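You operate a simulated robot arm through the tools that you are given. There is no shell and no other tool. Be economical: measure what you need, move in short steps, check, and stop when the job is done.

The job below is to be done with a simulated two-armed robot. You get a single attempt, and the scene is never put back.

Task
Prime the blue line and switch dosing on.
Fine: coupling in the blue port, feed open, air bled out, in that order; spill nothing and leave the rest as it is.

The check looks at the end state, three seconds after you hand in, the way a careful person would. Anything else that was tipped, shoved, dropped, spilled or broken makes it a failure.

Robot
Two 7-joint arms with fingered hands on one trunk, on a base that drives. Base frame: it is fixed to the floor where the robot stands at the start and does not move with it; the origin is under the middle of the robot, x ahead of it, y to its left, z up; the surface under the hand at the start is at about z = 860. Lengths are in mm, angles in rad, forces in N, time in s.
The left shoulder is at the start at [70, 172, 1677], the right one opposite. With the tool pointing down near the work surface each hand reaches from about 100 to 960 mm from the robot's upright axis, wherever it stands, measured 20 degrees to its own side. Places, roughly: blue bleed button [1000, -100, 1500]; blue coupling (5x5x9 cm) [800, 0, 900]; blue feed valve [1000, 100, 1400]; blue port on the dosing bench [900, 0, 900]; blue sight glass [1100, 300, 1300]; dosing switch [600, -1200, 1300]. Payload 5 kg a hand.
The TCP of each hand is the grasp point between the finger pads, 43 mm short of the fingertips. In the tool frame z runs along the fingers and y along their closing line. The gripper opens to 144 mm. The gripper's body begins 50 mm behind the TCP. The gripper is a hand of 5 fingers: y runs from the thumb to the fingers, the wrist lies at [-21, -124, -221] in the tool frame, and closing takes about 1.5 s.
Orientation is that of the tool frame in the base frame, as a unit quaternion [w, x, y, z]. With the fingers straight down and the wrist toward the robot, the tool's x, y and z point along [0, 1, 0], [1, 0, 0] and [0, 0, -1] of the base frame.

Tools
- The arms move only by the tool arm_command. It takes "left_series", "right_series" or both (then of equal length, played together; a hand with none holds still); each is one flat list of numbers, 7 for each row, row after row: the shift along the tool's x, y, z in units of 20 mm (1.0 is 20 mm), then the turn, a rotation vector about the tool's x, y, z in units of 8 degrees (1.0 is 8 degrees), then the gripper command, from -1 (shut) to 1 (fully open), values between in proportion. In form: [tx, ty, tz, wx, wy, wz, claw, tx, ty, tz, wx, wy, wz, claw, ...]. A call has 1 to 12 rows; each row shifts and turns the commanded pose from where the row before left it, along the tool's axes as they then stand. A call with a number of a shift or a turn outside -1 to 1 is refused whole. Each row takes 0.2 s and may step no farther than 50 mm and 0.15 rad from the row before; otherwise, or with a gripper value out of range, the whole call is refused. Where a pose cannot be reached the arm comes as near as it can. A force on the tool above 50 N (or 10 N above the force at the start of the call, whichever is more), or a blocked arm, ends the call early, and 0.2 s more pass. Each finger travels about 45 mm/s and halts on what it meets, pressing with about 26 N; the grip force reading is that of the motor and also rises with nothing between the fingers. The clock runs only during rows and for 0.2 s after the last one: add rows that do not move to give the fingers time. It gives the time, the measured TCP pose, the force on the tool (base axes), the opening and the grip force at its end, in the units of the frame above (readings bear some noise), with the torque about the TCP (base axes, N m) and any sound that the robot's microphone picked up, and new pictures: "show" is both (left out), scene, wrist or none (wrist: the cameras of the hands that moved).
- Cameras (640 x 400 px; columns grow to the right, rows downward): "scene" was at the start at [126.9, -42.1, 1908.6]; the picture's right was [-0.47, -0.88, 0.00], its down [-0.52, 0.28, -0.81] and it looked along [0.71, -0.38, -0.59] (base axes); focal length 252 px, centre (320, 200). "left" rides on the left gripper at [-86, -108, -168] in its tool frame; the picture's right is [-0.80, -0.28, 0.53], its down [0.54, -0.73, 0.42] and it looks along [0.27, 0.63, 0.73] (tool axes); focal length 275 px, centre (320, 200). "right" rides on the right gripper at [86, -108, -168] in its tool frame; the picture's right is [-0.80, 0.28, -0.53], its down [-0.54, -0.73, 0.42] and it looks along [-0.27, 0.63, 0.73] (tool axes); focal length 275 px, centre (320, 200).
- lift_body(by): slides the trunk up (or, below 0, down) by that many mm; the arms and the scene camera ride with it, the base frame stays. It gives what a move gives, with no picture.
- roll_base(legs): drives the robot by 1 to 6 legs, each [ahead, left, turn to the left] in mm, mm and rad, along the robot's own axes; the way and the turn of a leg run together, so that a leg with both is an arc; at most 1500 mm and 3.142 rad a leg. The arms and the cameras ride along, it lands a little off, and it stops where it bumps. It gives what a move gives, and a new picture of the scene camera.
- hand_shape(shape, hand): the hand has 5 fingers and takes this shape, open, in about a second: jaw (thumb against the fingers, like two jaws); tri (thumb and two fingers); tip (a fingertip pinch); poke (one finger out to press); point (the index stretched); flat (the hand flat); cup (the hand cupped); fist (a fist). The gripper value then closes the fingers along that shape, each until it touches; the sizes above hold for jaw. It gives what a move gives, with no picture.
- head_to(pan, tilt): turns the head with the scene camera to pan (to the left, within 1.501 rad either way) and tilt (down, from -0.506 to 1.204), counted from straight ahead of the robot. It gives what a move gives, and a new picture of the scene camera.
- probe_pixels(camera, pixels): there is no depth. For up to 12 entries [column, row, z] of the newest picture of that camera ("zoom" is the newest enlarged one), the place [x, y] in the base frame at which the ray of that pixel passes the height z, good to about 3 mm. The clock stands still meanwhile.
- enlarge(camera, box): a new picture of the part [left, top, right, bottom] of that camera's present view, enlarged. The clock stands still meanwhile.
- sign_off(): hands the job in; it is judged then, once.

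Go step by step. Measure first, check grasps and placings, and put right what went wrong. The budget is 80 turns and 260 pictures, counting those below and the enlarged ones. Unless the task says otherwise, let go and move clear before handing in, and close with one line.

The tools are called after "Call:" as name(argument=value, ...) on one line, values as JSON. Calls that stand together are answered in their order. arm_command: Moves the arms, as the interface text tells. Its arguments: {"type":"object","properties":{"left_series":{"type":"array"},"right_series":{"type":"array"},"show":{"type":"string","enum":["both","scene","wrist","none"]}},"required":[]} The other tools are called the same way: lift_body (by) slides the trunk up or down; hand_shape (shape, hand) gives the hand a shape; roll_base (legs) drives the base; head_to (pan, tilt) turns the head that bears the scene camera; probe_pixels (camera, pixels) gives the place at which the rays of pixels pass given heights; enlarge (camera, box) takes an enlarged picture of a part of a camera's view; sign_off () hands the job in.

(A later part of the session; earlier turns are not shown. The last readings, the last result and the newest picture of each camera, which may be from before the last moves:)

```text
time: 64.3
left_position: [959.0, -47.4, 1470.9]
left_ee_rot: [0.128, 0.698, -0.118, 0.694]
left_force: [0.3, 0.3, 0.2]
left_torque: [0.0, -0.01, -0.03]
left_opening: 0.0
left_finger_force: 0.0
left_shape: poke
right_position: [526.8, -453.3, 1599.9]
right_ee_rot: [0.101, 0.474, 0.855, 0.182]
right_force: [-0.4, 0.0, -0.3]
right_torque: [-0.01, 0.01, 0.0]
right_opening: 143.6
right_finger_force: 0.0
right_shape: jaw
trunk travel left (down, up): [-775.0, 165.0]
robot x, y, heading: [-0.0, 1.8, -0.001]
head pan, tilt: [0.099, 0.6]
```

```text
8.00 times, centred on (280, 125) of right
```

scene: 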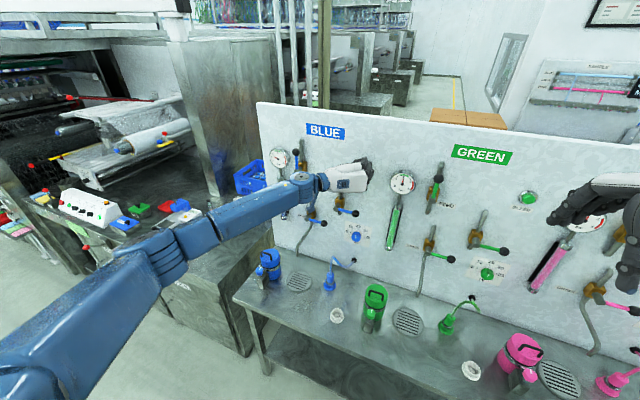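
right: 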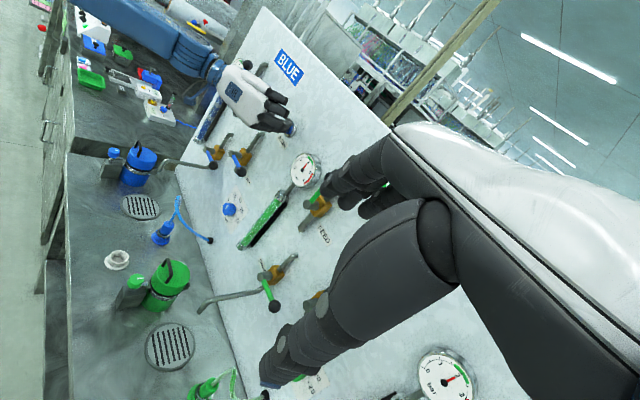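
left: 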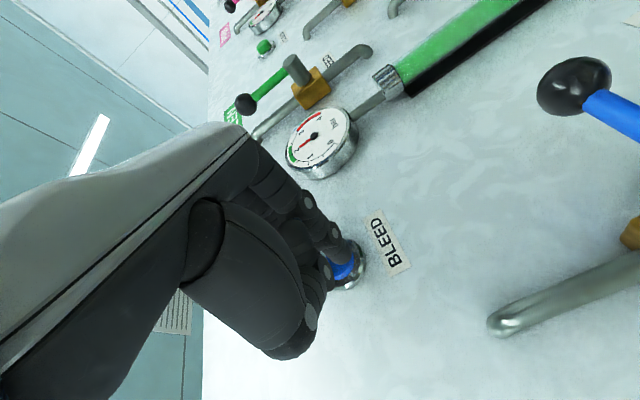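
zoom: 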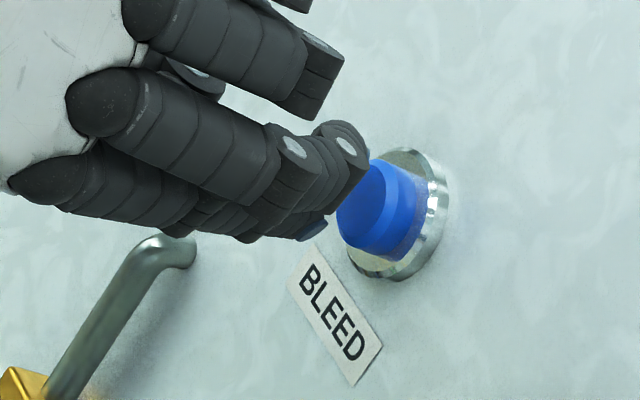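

Bubbles are static and the gauge is unchanged at 0.9; the button springs back. I'll press again (two strokes) in case strokes matter, and listen.

Call:
arm_command(left_series=[0, 0, 0.65, 0, 0, 0, 1, 0, 0, 0.65, 0, 0, 0, 1, 0, 0, 0, 0, 0, 0, 1, 0, 0, 0, 0, 0, 0, 1, 0, 0, -0.65, 0, 0, 0, 1, 0, 0, 0, 0, 0, 0, 1, 0, 0, 0.65, 0, 0, 0, 1, 0, 0, 0, 0, 0, 0, 1, 0, 0, 0, 0, 0, 0, 1], show="none")

Call:
enlarge(camera="right", box=[190, 80, 250, 160])

Call:
enlarge(camera="scene", box=[260, 140, 310, 180])

Call:
enlarge(camera="scene", box=[310, 245, 350, 295])

Call:
enlarge(camera="right", box=[140, 210, 200, 260])

Call:
enlarge(camera="scene", box=[430, 300, 470, 340])

```text
time: 66.3
left_position: [975.7, -54.8, 1475.9]
left_ee_rot: [0.127, 0.697, -0.117, 0.696]
left_force: [-25.9, 8.4, -2.1]
left_torque: [0.07, 0.15, -0.1]
left_opening: 0.0
left_finger_force: 0.1
left_shape: poke
right_position: [518.0, -451.2, 1602.4]
right_ee_rot: [0.103, 0.473, 0.856, 0.183]
right_force: [-0.2, 0.7, 0.3]
right_torque: [-0.04, -0.05, -0.04]
right_opening: 143.9
right_finger_force: 0.0
right_shape: jaw
trunk travel left (down, up): [-775.0, 165.0]
robot x, y, heading: [-5.0, 2.8, -0.0]
head pan, tilt: [0.099, 0.6]
heard: click
```

```text
5.00 times, centred on (220, 120) of right
```

zoom: 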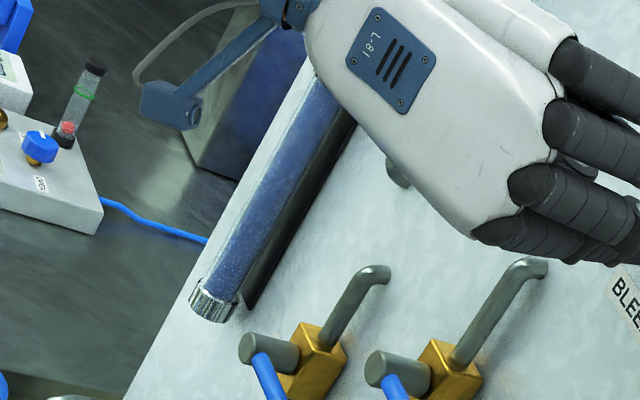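

```text
10.00 times, centred on (285, 160) of scene
```

zoom: 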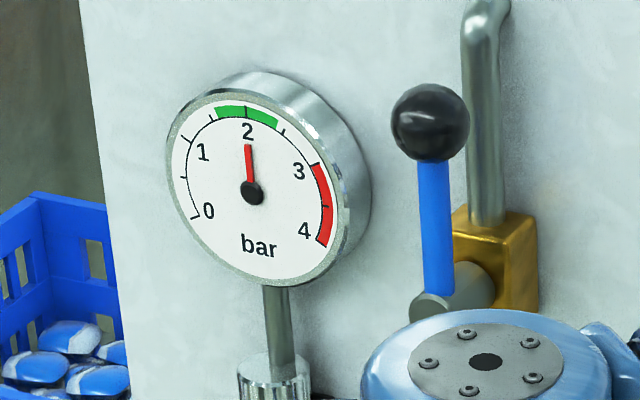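

```text
8.00 times, centred on (330, 270) of scene
```

zoom: 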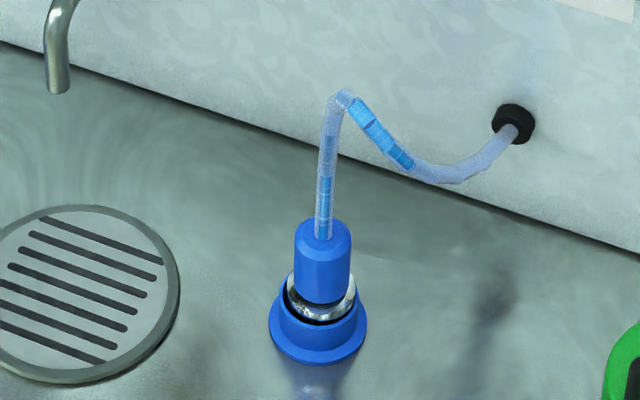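

```text
8.00 times, centred on (170, 235) of right
```

zoom: 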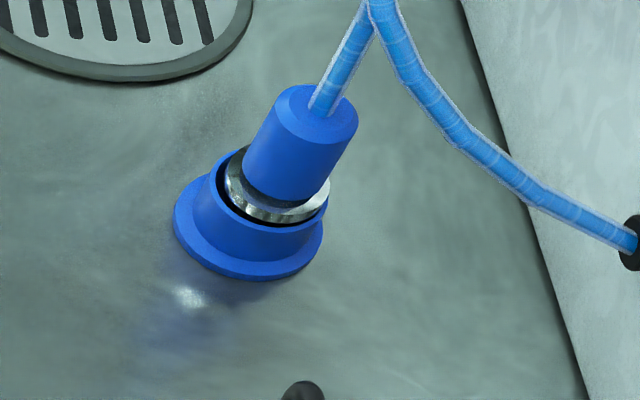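

```text
10.00 times, centred on (450, 320) of scene
```

zoom: 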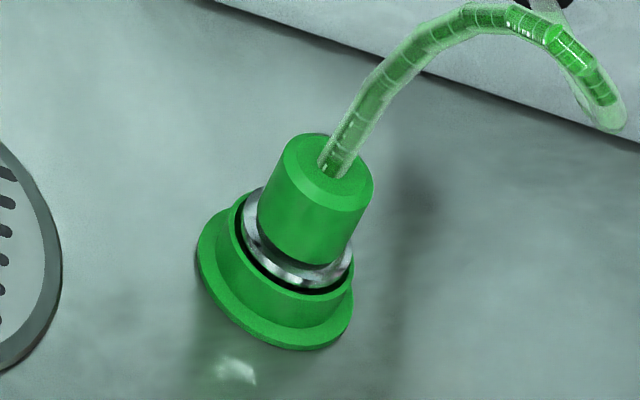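

The second strokes did it: the glass is now full blue without bands and the gauge reads 2.0 bar in the green. Releasing the button and withdrawing the left hand well clear.

Call:
arm_command(left_series=[0, 0, -1, 0, 0, 0, 1, 0, 0, -1, 0, 0, 0, 1, 0, 0, -1, 0, 0, 0, 1, 0, 0, -1, 0, 0, 0, 1, 0, 0, -1, 0, 0, 0, 1, 0, 0, -1, 0, 0, 0, 1, 0, 0, -1, 0, 0, 0, 1, 0, -0.5, -1, 0, 0, 0, 1, 0, -0.5, -1, 0, 0, 0, 1, 0, -0.5, -1, 0, 0, 0, 1, 0, -0.5, -1, 0, 0, 0, 1, 0, -0.5, -1, 0, 0, 0, 1], show="scene")

Call:
enlarge(camera="scene", box=[255, 130, 395, 230])

Call:
enlarge(camera="right", box=[180, 50, 290, 170])

```text
time: 68.9
left_position: [771.2, 71.9, 1473.5]
left_ee_rot: [0.128, 0.698, -0.117, 0.695]
left_force: [0.1, -0.2, 0.5]
left_torque: [0.03, 0.01, 0.0]
left_opening: 0.0
left_finger_force: 0.1
left_shape: poke
right_position: [524.5, -452.0, 1600.7]
right_ee_rot: [0.101, 0.474, 0.856, 0.181]
right_force: [0.5, -0.3, 0.1]
right_torque: [-0.01, -0.04, -0.06]
right_opening: 143.6
right_finger_force: 0.1
right_shape: jaw
trunk travel left (down, up): [-775.0, 165.0]
robot x, y, heading: [-4.3, 0.5, -0.004]
head pan, tilt: [0.099, 0.6]
```

scene: 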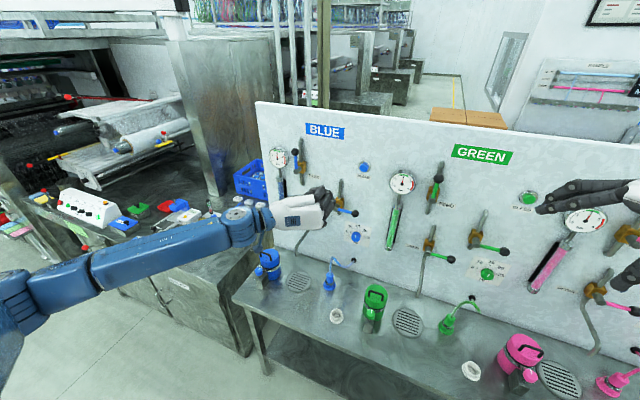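

```text
4.00 times, centred on (325, 180) of scene
```

zoom: 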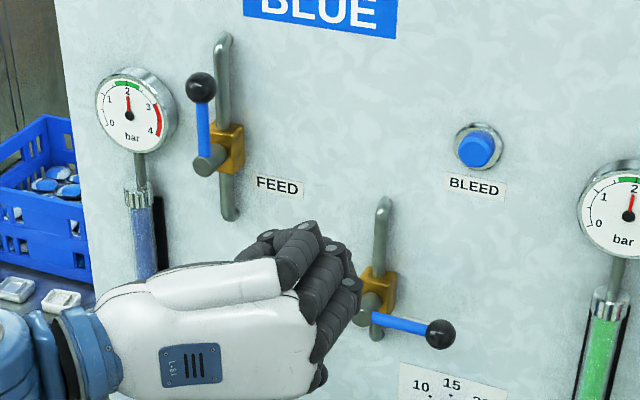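

```text
3.33 times, centred on (235, 110) of right
```

zoom: 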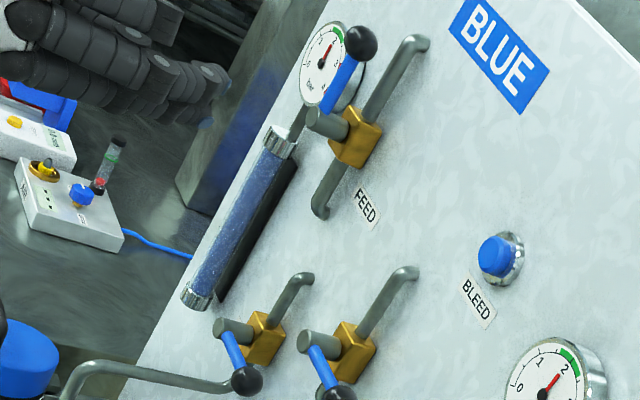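

Blue is primed: glass full, gauge 2.0, FEED open, BLEED released. Now I'll turn to face the panel squarely and drive right along it toward the dosing switch.

Call:
roll_base(legs=[[0, 0, -0.298], [0, -650, 0]])

Call:
head_to(pan=-0.3, tilt=0.45)

```text
time: 73.5
left_position: [572.2, -773.0, 1470.5]
left_ee_rot: [0.227, 0.674, -0.217, 0.669]
left_force: [0.4, 0.4, -0.2]
left_torque: [-0.01, -0.02, -0.02]
left_opening: 0.0
left_finger_force: 0.0
left_shape: poke
right_position: [185.5, -1203.8, 1600.8]
right_ee_rot: [0.127, 0.592, 0.779, 0.165]
right_force: [-1.1, -0.1, -0.8]
right_torque: [-0.01, 0.02, -0.02]
right_opening: 143.8
right_finger_force: 0.0
right_shape: jaw
trunk travel left (down, up): [-775.0, 165.0]
robot x, y, heading: [-190.8, -621.4, -0.291]
head pan, tilt: [0.099, 0.6]
```

scene: 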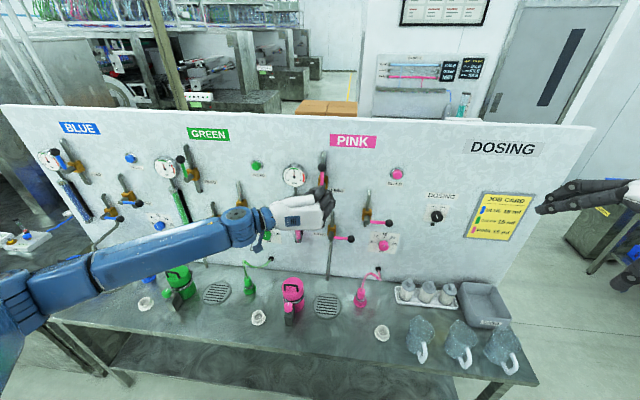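

```text
time: 74.4
left_position: [572.0, -775.2, 1471.5]
left_ee_rot: [0.226, 0.674, -0.217, 0.669]
left_force: [0.2, -0.7, 0.7]
left_torque: [0.03, -0.02, -0.03]
left_opening: 0.0
left_finger_force: 0.0
left_shape: poke
right_position: [184.9, -1205.9, 1599.7]
right_ee_rot: [0.126, 0.593, 0.778, 0.165]
right_force: [1.3, -0.1, 0.2]
right_torque: [0.03, -0.03, 0.01]
right_opening: 143.6
right_finger_force: 0.1
right_shape: jaw
trunk travel left (down, up): [-775.0, 165.0]
robot x, y, heading: [-184.1, -620.1, -0.291]
head pan, tilt: [-0.3, 0.45]
```

scene: 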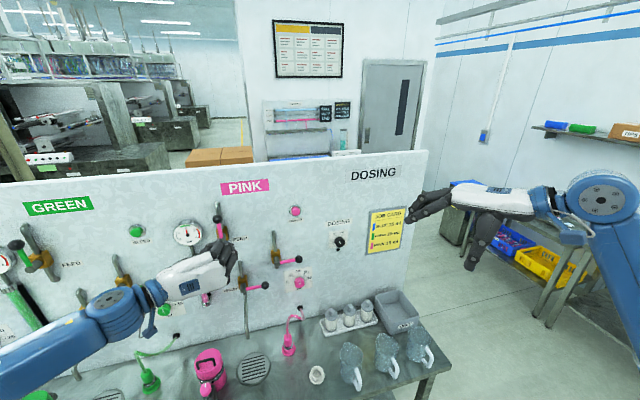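

Call:
enlarge(camera="scene", box=[320, 200, 420, 265])

Call:
enlarge(camera="scene", box=[325, 225, 355, 255])

Call:
enlarge(camera="scene", box=[260, 90, 360, 150])

Call:
probe_pixels(camera="scene", pixels=[[339, 242, 1260], [339, 242, 1280], [339, 242, 1300], [339, 242, 1320]])

```text
6.15 times, centred on (370, 232) of scene
```

zoom: 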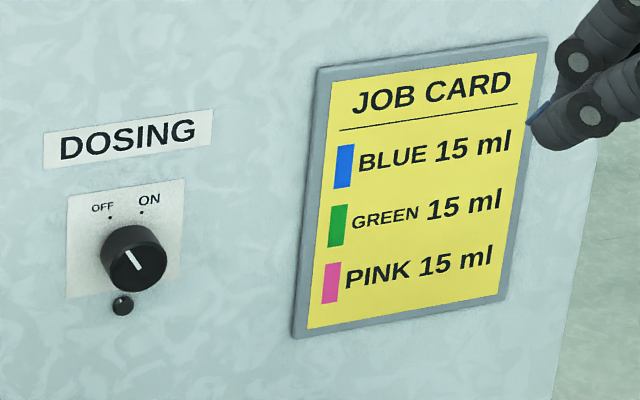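

```text
13.33 times, centred on (340, 240) of scene
```

zoom: 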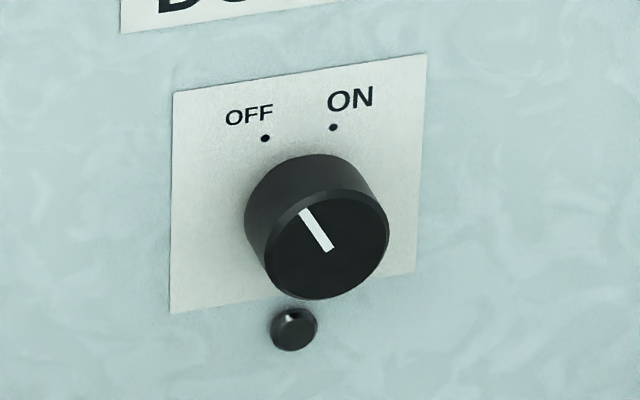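

```text
6.40 times, centred on (310, 120) of scene
```

zoom: 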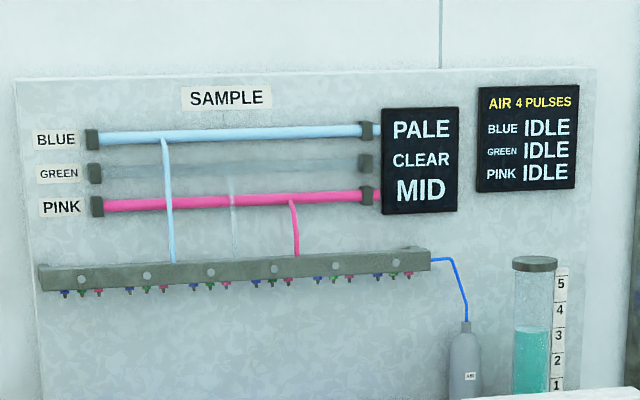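

```text
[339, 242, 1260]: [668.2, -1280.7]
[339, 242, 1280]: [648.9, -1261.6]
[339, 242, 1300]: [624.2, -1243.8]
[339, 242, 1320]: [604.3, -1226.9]
```

The card says BLUE 15 ml (dial already at 15), and the dosing knob at zoom (315,225) points to OFF; it needs ~55° clockwise. I'll drive 170 mm further right and turn the right hand to point at the panel.

Call:
roll_base(legs=[[0, -170, 0]])

Call:
arm_command(right_series=[0, 0, 0, 1, 0, 0, 1, 0, 0, 0, 1, 0, 0, 1, 0, 0, 0, 1, 0, 0, 1, 0, 0, 0, 0, 0, 1, 1, 0, 0, 0, 0, 0, 1, 1, 0, 0, 0, 0, 0, 1, 1, 0, 0, 0, 0, 0, 1, 1, 0, 0.6, 0, -1, 0, 0, 1, 0, 0.6, 0, -1, 0, 0, 1, 0, 0.6, 0, -1, 0, 0, 1, 0, 0.6, 0.2, -1, 0, 0, 1, 0, 0.5, 0.4, -1, 0, 0, 1], show="none")

Call:
arm_command(right_series=[0, 0.3, 0.5, -1, 0, 0, 1, 0, 0.2, 0.6, -1, 0, 0, 1, 0, -0.2, 0.6, -1, 0, 0, 1, 0, -0.4, 0.6, -1, 0, 0, 1, 0, -0.6, 0.6, -1, 0, 0, 1, 0, -0.8, 0.6, -1, 0, 0, 1, 0, -0.8, 0.4, -0.25, 0, 0, 1, 0, -0.8, 0.2, 0, 0, 0, 1], show="both")

```text
time: 75.8
left_position: [525.7, -931.9, 1472.6]
left_ee_rot: [0.226, 0.674, -0.216, 0.669]
left_force: [0.9, -0.2, -0.4]
left_torque: [0.01, 0.01, -0.03]
left_opening: 0.0
left_finger_force: 0.2
left_shape: poke
right_position: [139.5, -1361.4, 1601.5]
right_ee_rot: [0.126, 0.592, 0.779, 0.165]
right_force: [-0.3, 0.8, 0.4]
right_torque: [-0.03, -0.02, -0.04]
right_opening: 143.7
right_finger_force: 0.0
right_shape: jaw
trunk travel left (down, up): [-775.0, 165.0]
robot x, y, heading: [-237.7, -779.7, -0.29]
head pan, tilt: [-0.3, 0.45]
```

scene: 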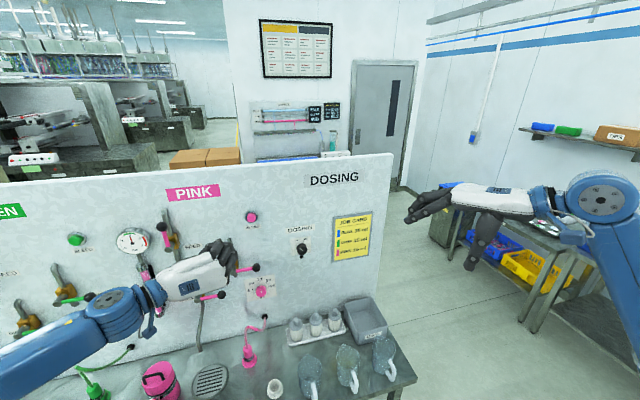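

```text
time: 78.4
left_position: [524.9, -933.8, 1472.3]
left_ee_rot: [0.225, 0.675, -0.216, 0.669]
left_force: [-0.1, 0.3, -0.4]
left_torque: [0.01, 0.01, 0.0]
left_opening: 0.0
left_finger_force: 0.1
left_shape: poke
right_position: [195.5, -1382.3, 1605.4]
right_ee_rot: [0.275, 0.752, 0.562, 0.205]
right_force: [0.6, -0.2, 0.0]
right_torque: [-0.02, 0.03, 0.0]
right_opening: 143.8
right_finger_force: 0.0
right_shape: jaw
trunk travel left (down, up): [-775.0, 165.0]
robot x, y, heading: [-240.1, -781.7, -0.291]
head pan, tilt: [-0.3, 0.45]
```

```text
time: 80.2
left_position: [525.3, -934.6, 1471.1]
left_ee_rot: [0.224, 0.674, -0.217, 0.669]
left_force: [-0.6, -0.5, 0.4]
left_torque: [0.02, -0.03, -0.02]
left_opening: 0.0
left_finger_force: 0.0
left_shape: poke
right_position: [259.1, -1401.5, 1507.9]
right_ee_rot: [0.567, 0.566, 0.423, 0.423]
right_force: [0.1, -0.2, 0.2]
right_torque: [0.0, 0.0, 0.02]
right_opening: 143.7
right_finger_force: 0.1
right_shape: jaw
trunk travel left (down, up): [-775.0, 165.0]
robot x, y, heading: [-236.2, -785.0, -0.286]
head pan, tilt: [-0.3, 0.45]
```

scene: 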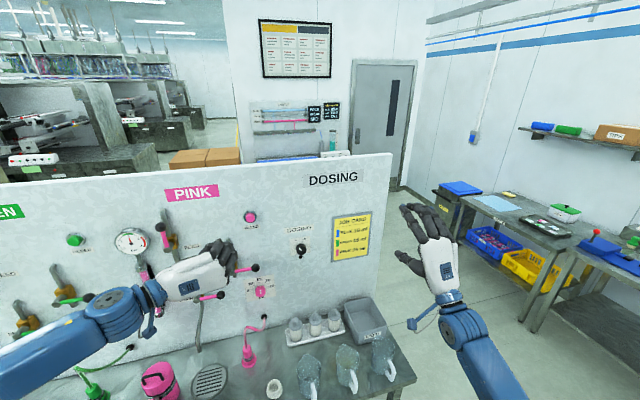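
right: 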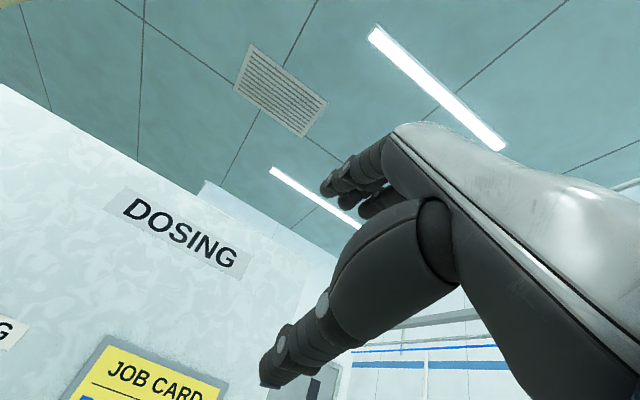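

The right hand now points squarely at the panel (y' up, x' left). I'll take the tri shape and move toward a staging point in front of the knob (est. (649,-1262,1280)).

Call:
hand_shape(hand="right", shape="tri")

Call:
arm_command(right_series=[0.9, -0.95, 0.5, 0, 0, 0, 1, 0.9, -0.95, 0.5, 0, 0, 0, 1, 0.9, -0.95, 0.5, 0, 0, 0, 1, 0.9, -0.95, 0.5, 0, 0, 0, 1, 0.9, -0.95, 0.5, 0, 0, 0, 1, 0.9, -0.95, 0.5, 0, 0, 0, 1, 0.9, -0.95, 0.5, 0, 0, 0, 1, 0.9, -0.95, 0.5, 0, 0, 0, 1, 0.9, -0.95, 0.5, 0, 0, 0, 1, 0.9, -0.95, 0.5, 0, 0, 0, 1, 0.9, -0.95, 0.5, 0, 0, 0, 1], show="both")

```text
time: 81.1
left_position: [523.6, -933.9, 1471.9]
left_ee_rot: [0.225, 0.674, -0.216, 0.669]
left_force: [0.4, -0.9, 1.1]
left_torque: [0.0, 0.03, -0.03]
left_opening: 0.1
left_finger_force: 0.1
left_shape: poke
right_position: [258.7, -1401.0, 1508.0]
right_ee_rot: [0.567, 0.567, 0.423, 0.423]
right_force: [0.2, 0.2, 0.1]
right_torque: [0.03, 0.01, 0.0]
right_opening: 144.1
right_finger_force: 0.1
right_shape: tri
trunk travel left (down, up): [-775.0, 165.0]
robot x, y, heading: [-233.0, -779.6, -0.287]
head pan, tilt: [-0.3, 0.45]
```

```text
time: 83.5
left_position: [526.2, -933.7, 1470.9]
left_ee_rot: [0.227, 0.674, -0.217, 0.669]
left_force: [-1.1, -0.2, -0.4]
left_torque: [-0.01, 0.0, 0.0]
left_opening: 0.1
left_finger_force: 0.0
left_shape: poke
right_position: [422.7, -1243.9, 1298.9]
right_ee_rot: [0.567, 0.567, 0.423, 0.422]
right_force: [1.2, 0.0, 0.0]
right_torque: [0.01, -0.01, -0.05]
right_opening: 144.0
right_finger_force: 0.1
right_shape: tri
trunk travel left (down, up): [-775.0, 165.0]
robot x, y, heading: [-237.0, -782.5, -0.288]
head pan, tilt: [-0.3, 0.45]
```

scene: 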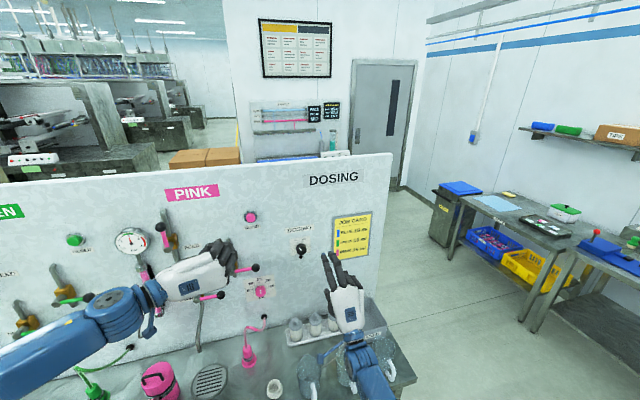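
right: 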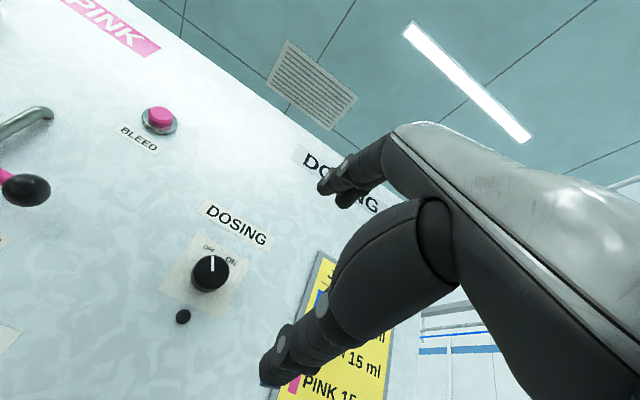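

The wrist camera sees the knob at (210,273), pointing to OFF. Triangulating its face centre with the scene camera.

Call:
enlarge(camera="right", box=[150, 220, 270, 340])

Call:
enlarge(camera="scene", box=[285, 235, 320, 265])

Call:
probe_pixels(camera="right", pixels=[[210, 273, 1250], [210, 273, 1270], [210, 273, 1280], [210, 273, 1290], [210, 273, 1300], [210, 273, 1320]])

Call:
probe_pixels(camera="scene", pixels=[[302, 250, 1250], [302, 250, 1270], [302, 250, 1280], [302, 250, 1290], [302, 250, 1300]])

```text
3.33 times, centred on (210, 280) of right
```

zoom: 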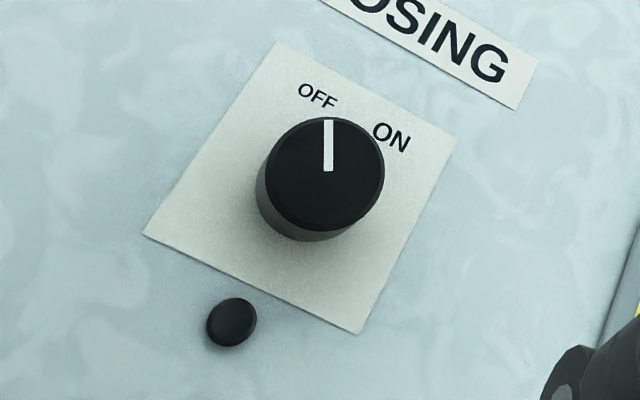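

```text
13.33 times, centred on (302, 250) of scene
```

zoom: 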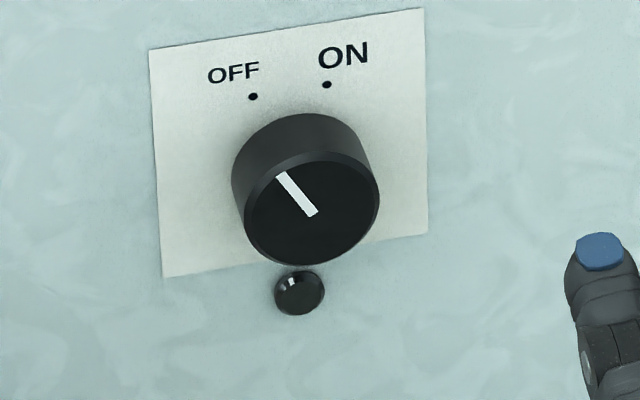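

```text
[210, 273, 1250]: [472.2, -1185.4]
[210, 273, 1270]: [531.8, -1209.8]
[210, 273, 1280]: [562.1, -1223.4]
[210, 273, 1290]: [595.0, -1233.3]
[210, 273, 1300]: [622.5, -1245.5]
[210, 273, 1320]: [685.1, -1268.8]
```

```text
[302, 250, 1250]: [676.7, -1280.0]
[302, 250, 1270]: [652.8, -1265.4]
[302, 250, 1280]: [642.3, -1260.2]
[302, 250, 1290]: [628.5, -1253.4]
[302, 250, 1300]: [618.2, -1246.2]
```

Knob face is at about (620,-1246,1299). I'll also triangulate the plate corner to get the panel depth here.

Call:
probe_pixels(camera="right", pixels=[[157, 290.6, 1250], [157, 290.6, 1270], [157, 290.6, 1290], [221.5, 328.5, 1250], [221.5, 328.5, 1270], [183.5, 317, 1250], [183.5, 317, 1270]])

Call:
probe_pixels(camera="scene", pixels=[[290.2, 255.8, 1250], [290.2, 255.8, 1270], [290.2, 255.8, 1290], [310.1, 252.4, 1250], [310.1, 252.4, 1270], [300.5, 257, 1250], [300.5, 257, 1270]])

```text
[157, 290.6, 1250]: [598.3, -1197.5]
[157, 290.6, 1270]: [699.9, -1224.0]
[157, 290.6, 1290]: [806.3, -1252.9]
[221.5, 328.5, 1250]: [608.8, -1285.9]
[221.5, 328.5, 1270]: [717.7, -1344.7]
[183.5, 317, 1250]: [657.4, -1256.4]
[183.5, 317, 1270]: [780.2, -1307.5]
```

```text
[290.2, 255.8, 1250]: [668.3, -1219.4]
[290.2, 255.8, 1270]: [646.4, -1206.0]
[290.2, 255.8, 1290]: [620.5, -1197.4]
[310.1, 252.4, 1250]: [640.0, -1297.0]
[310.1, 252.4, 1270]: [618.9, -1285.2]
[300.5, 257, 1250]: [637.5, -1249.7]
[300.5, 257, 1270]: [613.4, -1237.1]
```

Panel locally is ~27 mm behind the knob face, knob centre (620,-1246,1299), indicator lamp 52 mm below it. I'll roll the right hand ~88° counter-clockwise so a 60° clockwise turn stays in comfortable range.

Call:
arm_command(right_series=[0, 0, 0, 0, 0, -1, 1, 0, 0, 0, 0, 0, -1, 1, 0, 0, 0, 0, 0, -1, 1, 0, 0, 0, 0, 0, -1, 1, 0, 0, 0, 0, 0, -1, 1, 0, 0, 0, 0, 0, -1, 1, 0, 0, 0, 0, 0, -1, 1, 0, 0, 0, 0, 0, -1, 1, 0, 0, 0, 0, 0, -1, 1, 0, 0, 0, 0, 0, -1, 1, 0, 0, 0, 0, 0, -1, 1, 0, 1, 0, 0, 0, 0, 1], show="both")

```text
time: 86.1
left_position: [526.3, -933.9, 1471.6]
left_ee_rot: [0.226, 0.674, -0.216, 0.669]
left_force: [-0.3, 0.6, -0.3]
left_torque: [-0.03, 0.0, -0.03]
left_opening: 0.0
left_finger_force: 0.1
left_shape: poke
right_position: [427.3, -1222.8, 1300.2]
right_ee_rot: [0.702, 0.113, 0.698, -0.091]
right_force: [0.2, 0.3, 0.0]
right_torque: [-0.03, 0.01, -0.01]
right_opening: 143.8
right_finger_force: 0.1
right_shape: tri
trunk travel left (down, up): [-775.0, 165.0]
robot x, y, heading: [-235.6, -782.5, -0.291]
head pan, tilt: [-0.3, 0.45]
```

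scene: 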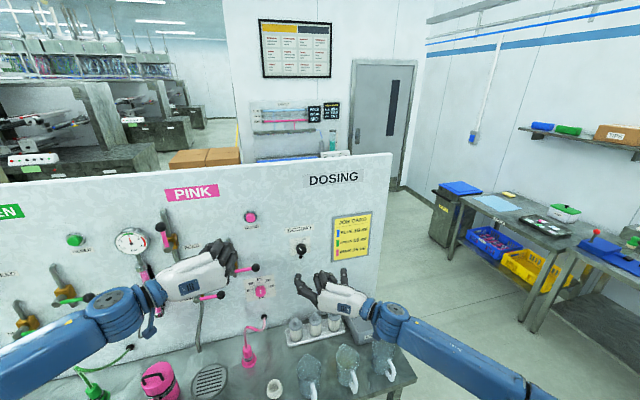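
right: 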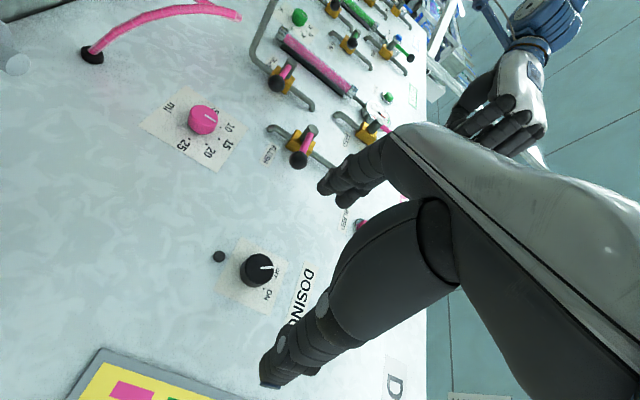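

Knob at wrist-cam (256,269), between finger and thumb lines. Moving to ~40 mm in front, aligning laterally and narrowing the opening to ~86 mm.

Call:
arm_command(right_series=[0, 0.28, 0.9, 0, 0, 0, 0.6, 0, 0.28, 0.9, 0, 0, 0, 0.4, 0, 0.28, 0.9, 0, 0, 0, 0.2, 0, 0.28, 0.9, 0, 0, 0, 0.2, 0, 0.28, 0.9, 0, 0, 0, 0.2, 0, 0.28, 0.9, 0, 0, 0, 0.2], show="both")

Call:
enlarge(camera="right", box=[200, 170, 400, 330])

Call:
enlarge(camera="scene", box=[275, 230, 335, 290])

```text
time: 87.5
left_position: [526.1, -934.3, 1471.2]
left_ee_rot: [0.227, 0.674, -0.216, 0.669]
left_force: [-0.5, -0.3, -0.6]
left_torque: [-0.01, -0.02, 0.01]
left_opening: 0.3
left_finger_force: 0.0
left_shape: poke
right_position: [539.5, -1222.9, 1300.7]
right_ee_rot: [0.701, 0.115, 0.698, -0.09]
right_force: [0.1, 0.0, -0.2]
right_torque: [0.01, 0.0, 0.0]
right_opening: 87.1
right_finger_force: 0.1
right_shape: tri
trunk travel left (down, up): [-775.0, 165.0]
robot x, y, heading: [-237.5, -781.1, -0.293]
head pan, tilt: [-0.3, 0.45]
```

scene: 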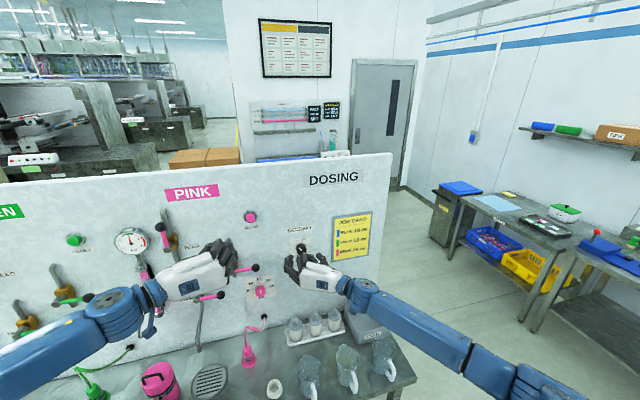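
right: 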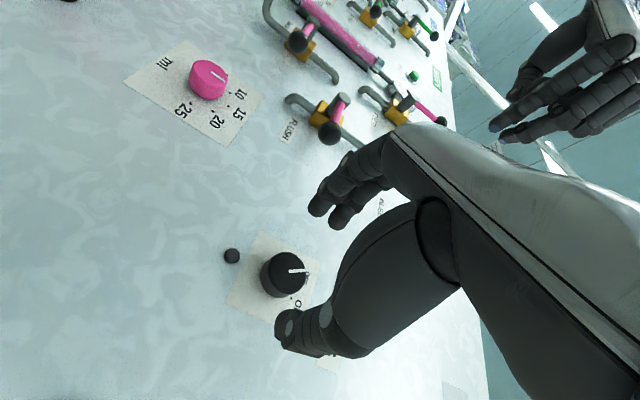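

```text
2.50 times, centred on (300, 250) of right
```

zoom: 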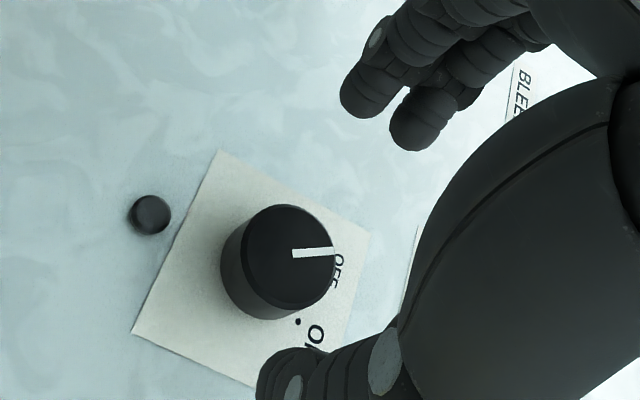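

```text
6.67 times, centred on (305, 260) of scene
```

zoom: 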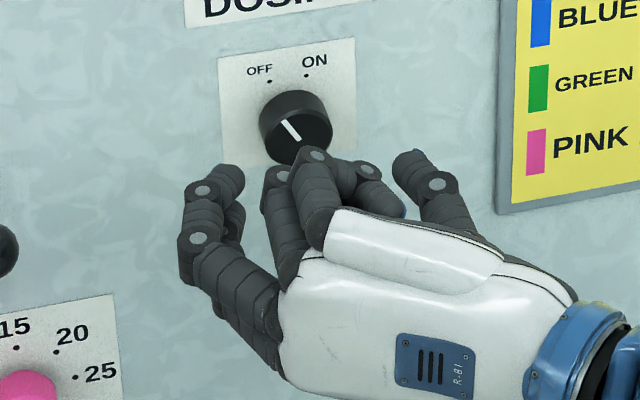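

Aligned: knob lies 84 mm straight ahead of the TCP, with fingertips left and thumb right. Advancing 40 mm, then checking.

Call:
arm_command(right_series=[0, 0, 0.7, 0, 0, 0, 0.2, 0, 0, 0.7, 0, 0, 0, 0.2, 0, 0, 0.6, 0, 0, 0, 0.2], show="both")

Call:
enlarge(camera="right", box=[200, 170, 400, 330])

Call:
enlarge(camera="scene", box=[275, 230, 335, 290])

```text
time: 88.3
left_position: [526.0, -934.5, 1471.2]
left_ee_rot: [0.224, 0.674, -0.217, 0.67]
left_force: [-0.5, -0.4, 0.7]
left_torque: [-0.01, 0.01, -0.04]
left_opening: 0.1
left_finger_force: 0.1
left_shape: poke
right_position: [576.9, -1234.6, 1300.3]
right_ee_rot: [0.702, 0.113, 0.698, -0.089]
right_force: [0.4, 0.7, -0.5]
right_torque: [0.01, -0.01, 0.01]
right_opening: 87.1
right_finger_force: 0.1
right_shape: tri
trunk travel left (down, up): [-775.0, 165.0]
robot x, y, heading: [-239.4, -782.4, -0.291]
head pan, tilt: [-0.3, 0.45]
```

scene: 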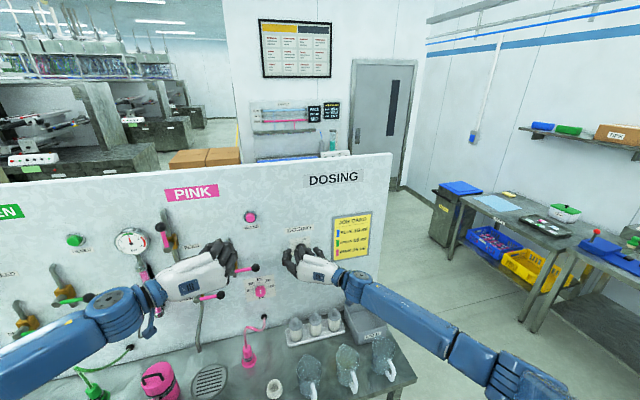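
right: 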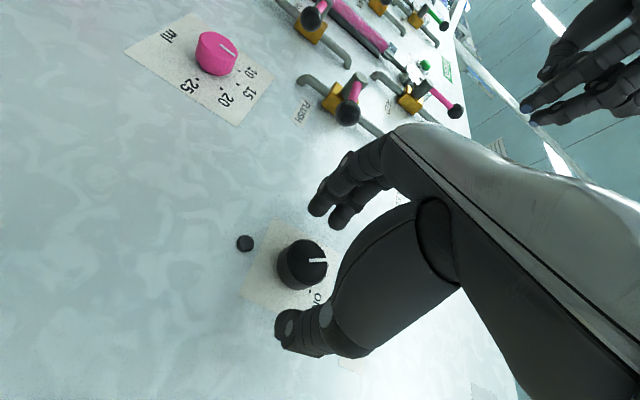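

```text
2.50 times, centred on (300, 250) of right
```

zoom: 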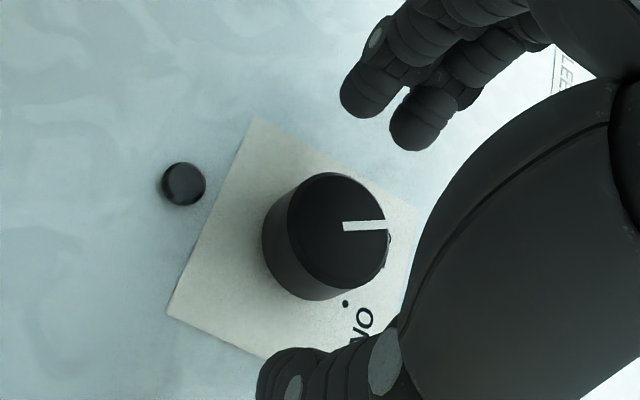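

```text
6.67 times, centred on (305, 260) of scene
```

zoom: 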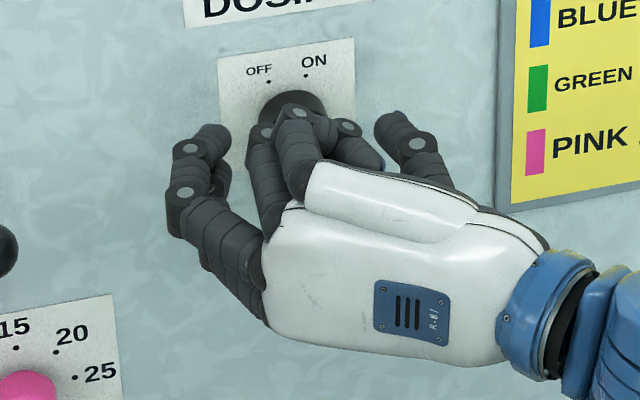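

Fingertips are now about level with the knob face. Advancing 19 mm so they straddle its sides, then closing gently.

Call:
arm_command(right_series=[0, 0, 0.5, 0, 0, 0, 0.2, 0, 0, 0.45, 0, 0, 0, 0.2, 0, 0, 0, 0, 0, 0, -0.2, 0, 0, 0, 0, 0, 0, -0.5, 0, 0, 0, 0, 0, 0, -1, 0, 0, 0, 0, 0, 0, -1, 0, 0, 0, 0, 0, 0, -1, 0, 0, 0, 0, 0, 0, -1, 0, 0, 0, 0, 0, 0, -1], show="both")

Call:
enlarge(camera="right", box=[220, 170, 420, 330])

Call:
enlarge(camera="scene", box=[275, 225, 335, 285])

```text
time: 90.3
left_position: [525.4, -934.3, 1470.7]
left_ee_rot: [0.225, 0.675, -0.216, 0.669]
left_force: [-0.1, 0.4, 0.9]
left_torque: [0.01, 0.0, -0.01]
left_opening: 0.0
left_finger_force: 0.0
left_shape: poke
right_position: [595.9, -1238.7, 1301.5]
right_ee_rot: [0.701, 0.115, 0.698, -0.089]
right_force: [1.4, -2.0, 0.1]
right_torque: [0.0, -0.04, -0.01]
right_opening: 33.9
right_finger_force: 26.0
right_shape: tri
trunk travel left (down, up): [-775.0, 165.0]
robot x, y, heading: [-236.6, -782.9, -0.289]
head pan, tilt: [-0.3, 0.45]
```

scene: 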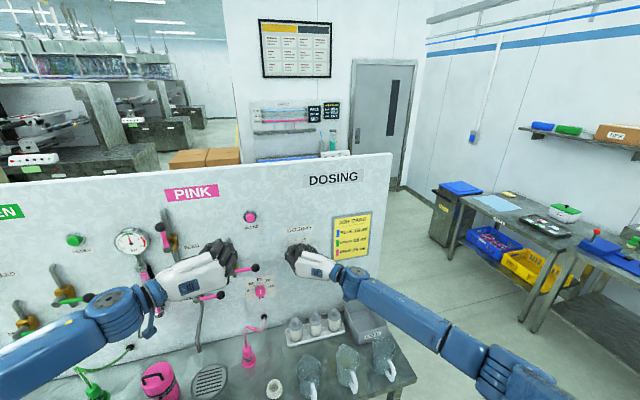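
right: 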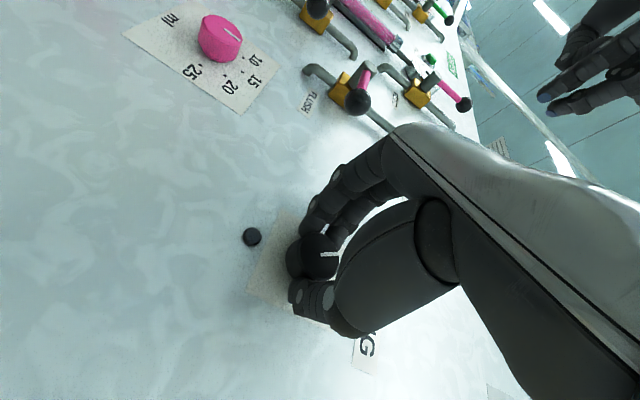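

```text
2.50 times, centred on (320, 250) of right
```

zoom: 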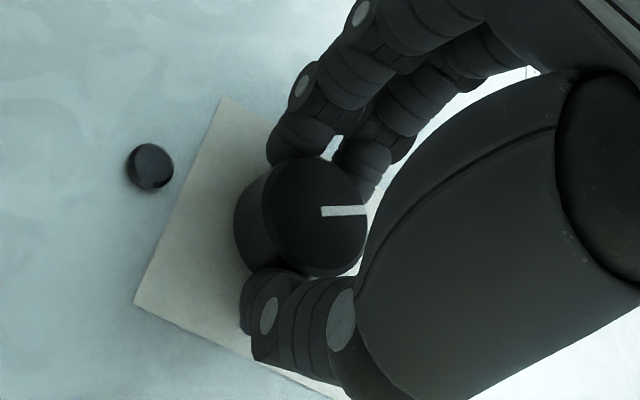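

```text
6.67 times, centred on (305, 255) of scene
```

zoom: 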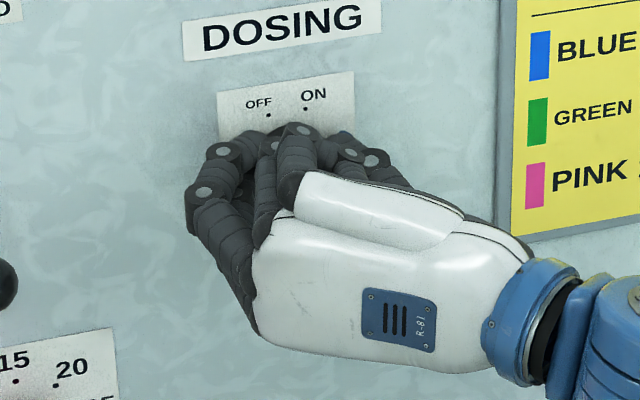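

A good three-finger grip on the knob (opening 34 mm, force 26). Turning 56° clockwise about the pointing axis.

Call:
arm_command(right_series=[0, 0, 0, 0, 0, 1, -1, 0, 0, 0, 0, 0, 1, -1, 0, 0, 0, 0, 0, 1, -1, 0, 0, 0, 0, 0, 1, -1, 0, 0, 0, 0, 0, 1, -1, 0, 0, 0, 0, 0, 1, -1, 0, 0, 0, 0, 0, 1, -1, 0, 0, 0, 0, 0, 0.5, -1], show="both")

Call:
enlarge(camera="right", box=[220, 170, 420, 330])

Call:
enlarge(camera="scene", box=[275, 225, 335, 285])

```text
time: 92.1
left_position: [525.1, -934.1, 1471.9]
left_ee_rot: [0.225, 0.674, -0.217, 0.669]
left_force: [0.1, -0.3, -0.1]
left_torque: [0.0, 0.01, -0.01]
left_opening: 0.0
left_finger_force: 0.0
left_shape: poke
right_position: [596.0, -1239.3, 1300.7]
right_ee_rot: [0.652, 0.449, 0.546, 0.273]
right_force: [-0.1, -1.7, -0.9]
right_torque: [-0.03, -0.07, -0.02]
right_opening: 33.6
right_finger_force: 25.9
right_shape: tri
trunk travel left (down, up): [-775.0, 165.0]
robot x, y, heading: [-236.2, -784.5, -0.288]
head pan, tilt: [-0.3, 0.45]
```

scene: 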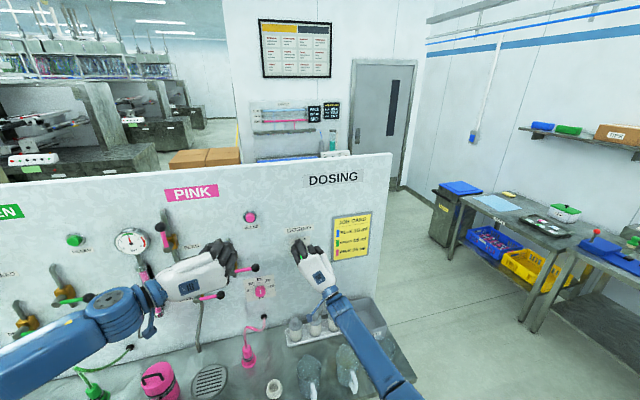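
right: 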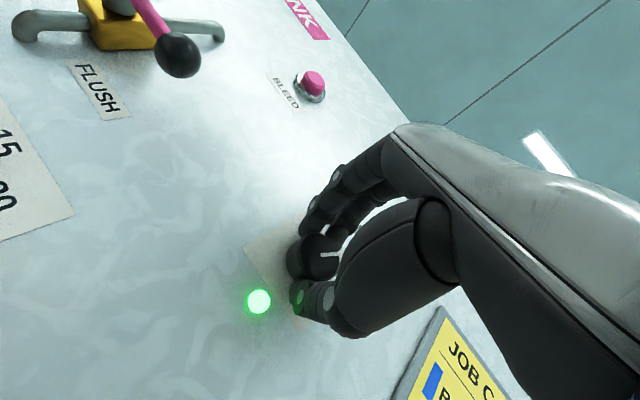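

```text
2.50 times, centred on (320, 250) of right
```

zoom: 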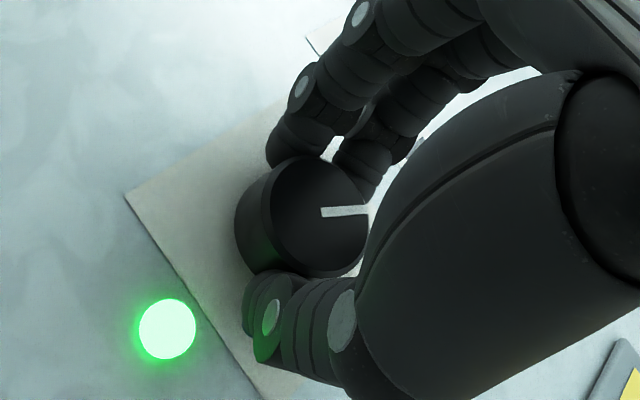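

```text
6.67 times, centred on (305, 255) of scene
```

zoom: 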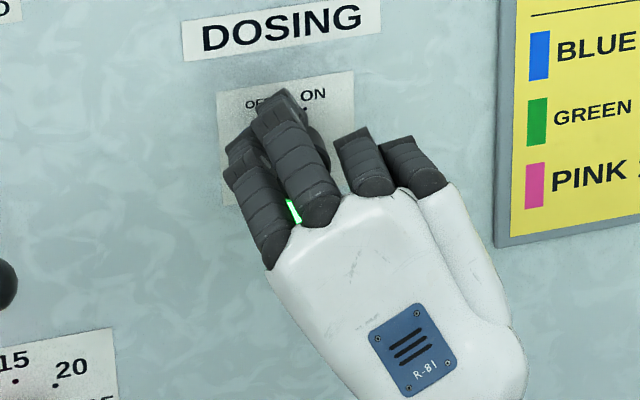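

The dosing lamp is lit green, so the switch is ON. I'll open slightly and withdraw straight back.

Call:
arm_command(right_series=[0, 0, 0, 0, 0, 0, -0.15, 0, 0, 0, 0, 0, 0, -0.15, 0, 0, 0, 0, 0, 0, -0.15, 0, 0, -0.6, 0, 0, 0, -0.15, 0, 0, -1, 0, 0, 0, -0.15, 0, 0, -1, 0, 0, 0, -0.15, 0, 0, -1, 0, 0, 0, -0.15, 0, 0, -1, 0, 0, 0, -0.15, 0, 0, -1, 0, 0, 0, -0.15, 0, 0, -1, 0, 0, 0, -0.15, 0, 0, -1, 0, 0, 0, -0.15], show="both")

Call:
enlarge(camera="right", box=[150, 200, 330, 340])

Call:
enlarge(camera="scene", box=[275, 225, 335, 285])

```text
time: 94.5
left_position: [524.4, -934.8, 1473.2]
left_ee_rot: [0.225, 0.674, -0.216, 0.669]
left_force: [0.2, -0.1, -0.9]
left_torque: [0.03, 0.02, 0.0]
left_opening: 0.1
left_finger_force: 0.1
left_shape: poke
right_position: [448.9, -1195.6, 1301.3]
right_ee_rot: [0.653, 0.447, 0.547, 0.273]
right_force: [0.3, -0.5, 0.2]
right_torque: [0.0, 0.05, 0.0]
right_opening: 61.0
right_finger_force: 0.1
right_shape: tri
trunk travel left (down, up): [-775.0, 165.0]
robot x, y, heading: [-238.0, -782.2, -0.291]
head pan, tilt: [-0.3, 0.45]
```

scene: 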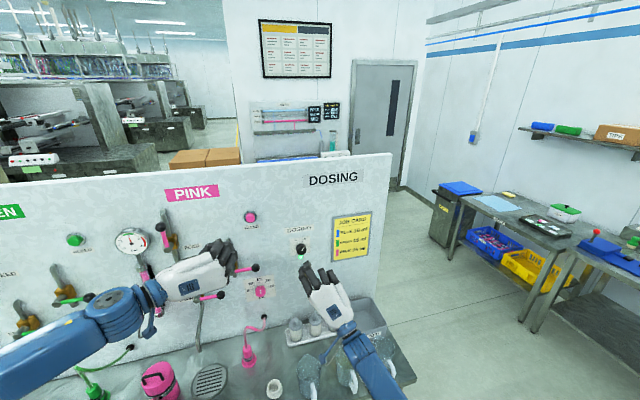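
right: 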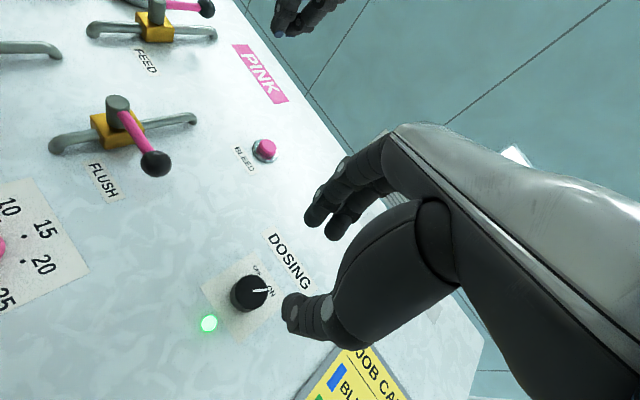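

```text
2.86 times, centred on (240, 270) of right
```

zoom: 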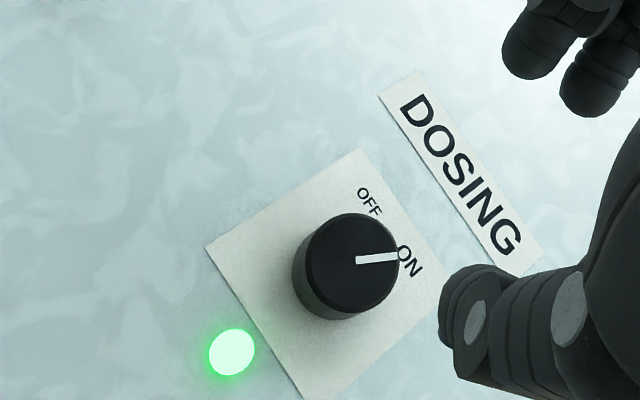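

```text
6.67 times, centred on (305, 255) of scene
```

zoom: 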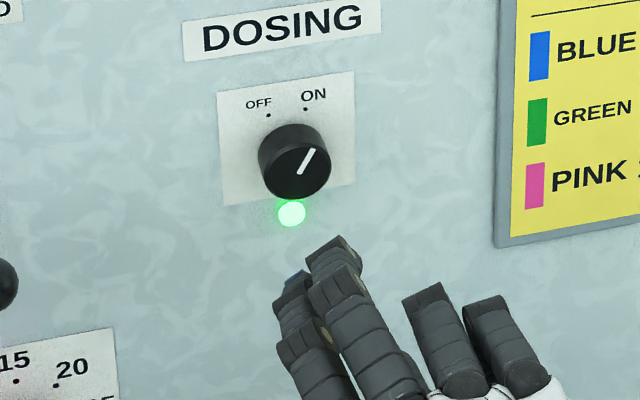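

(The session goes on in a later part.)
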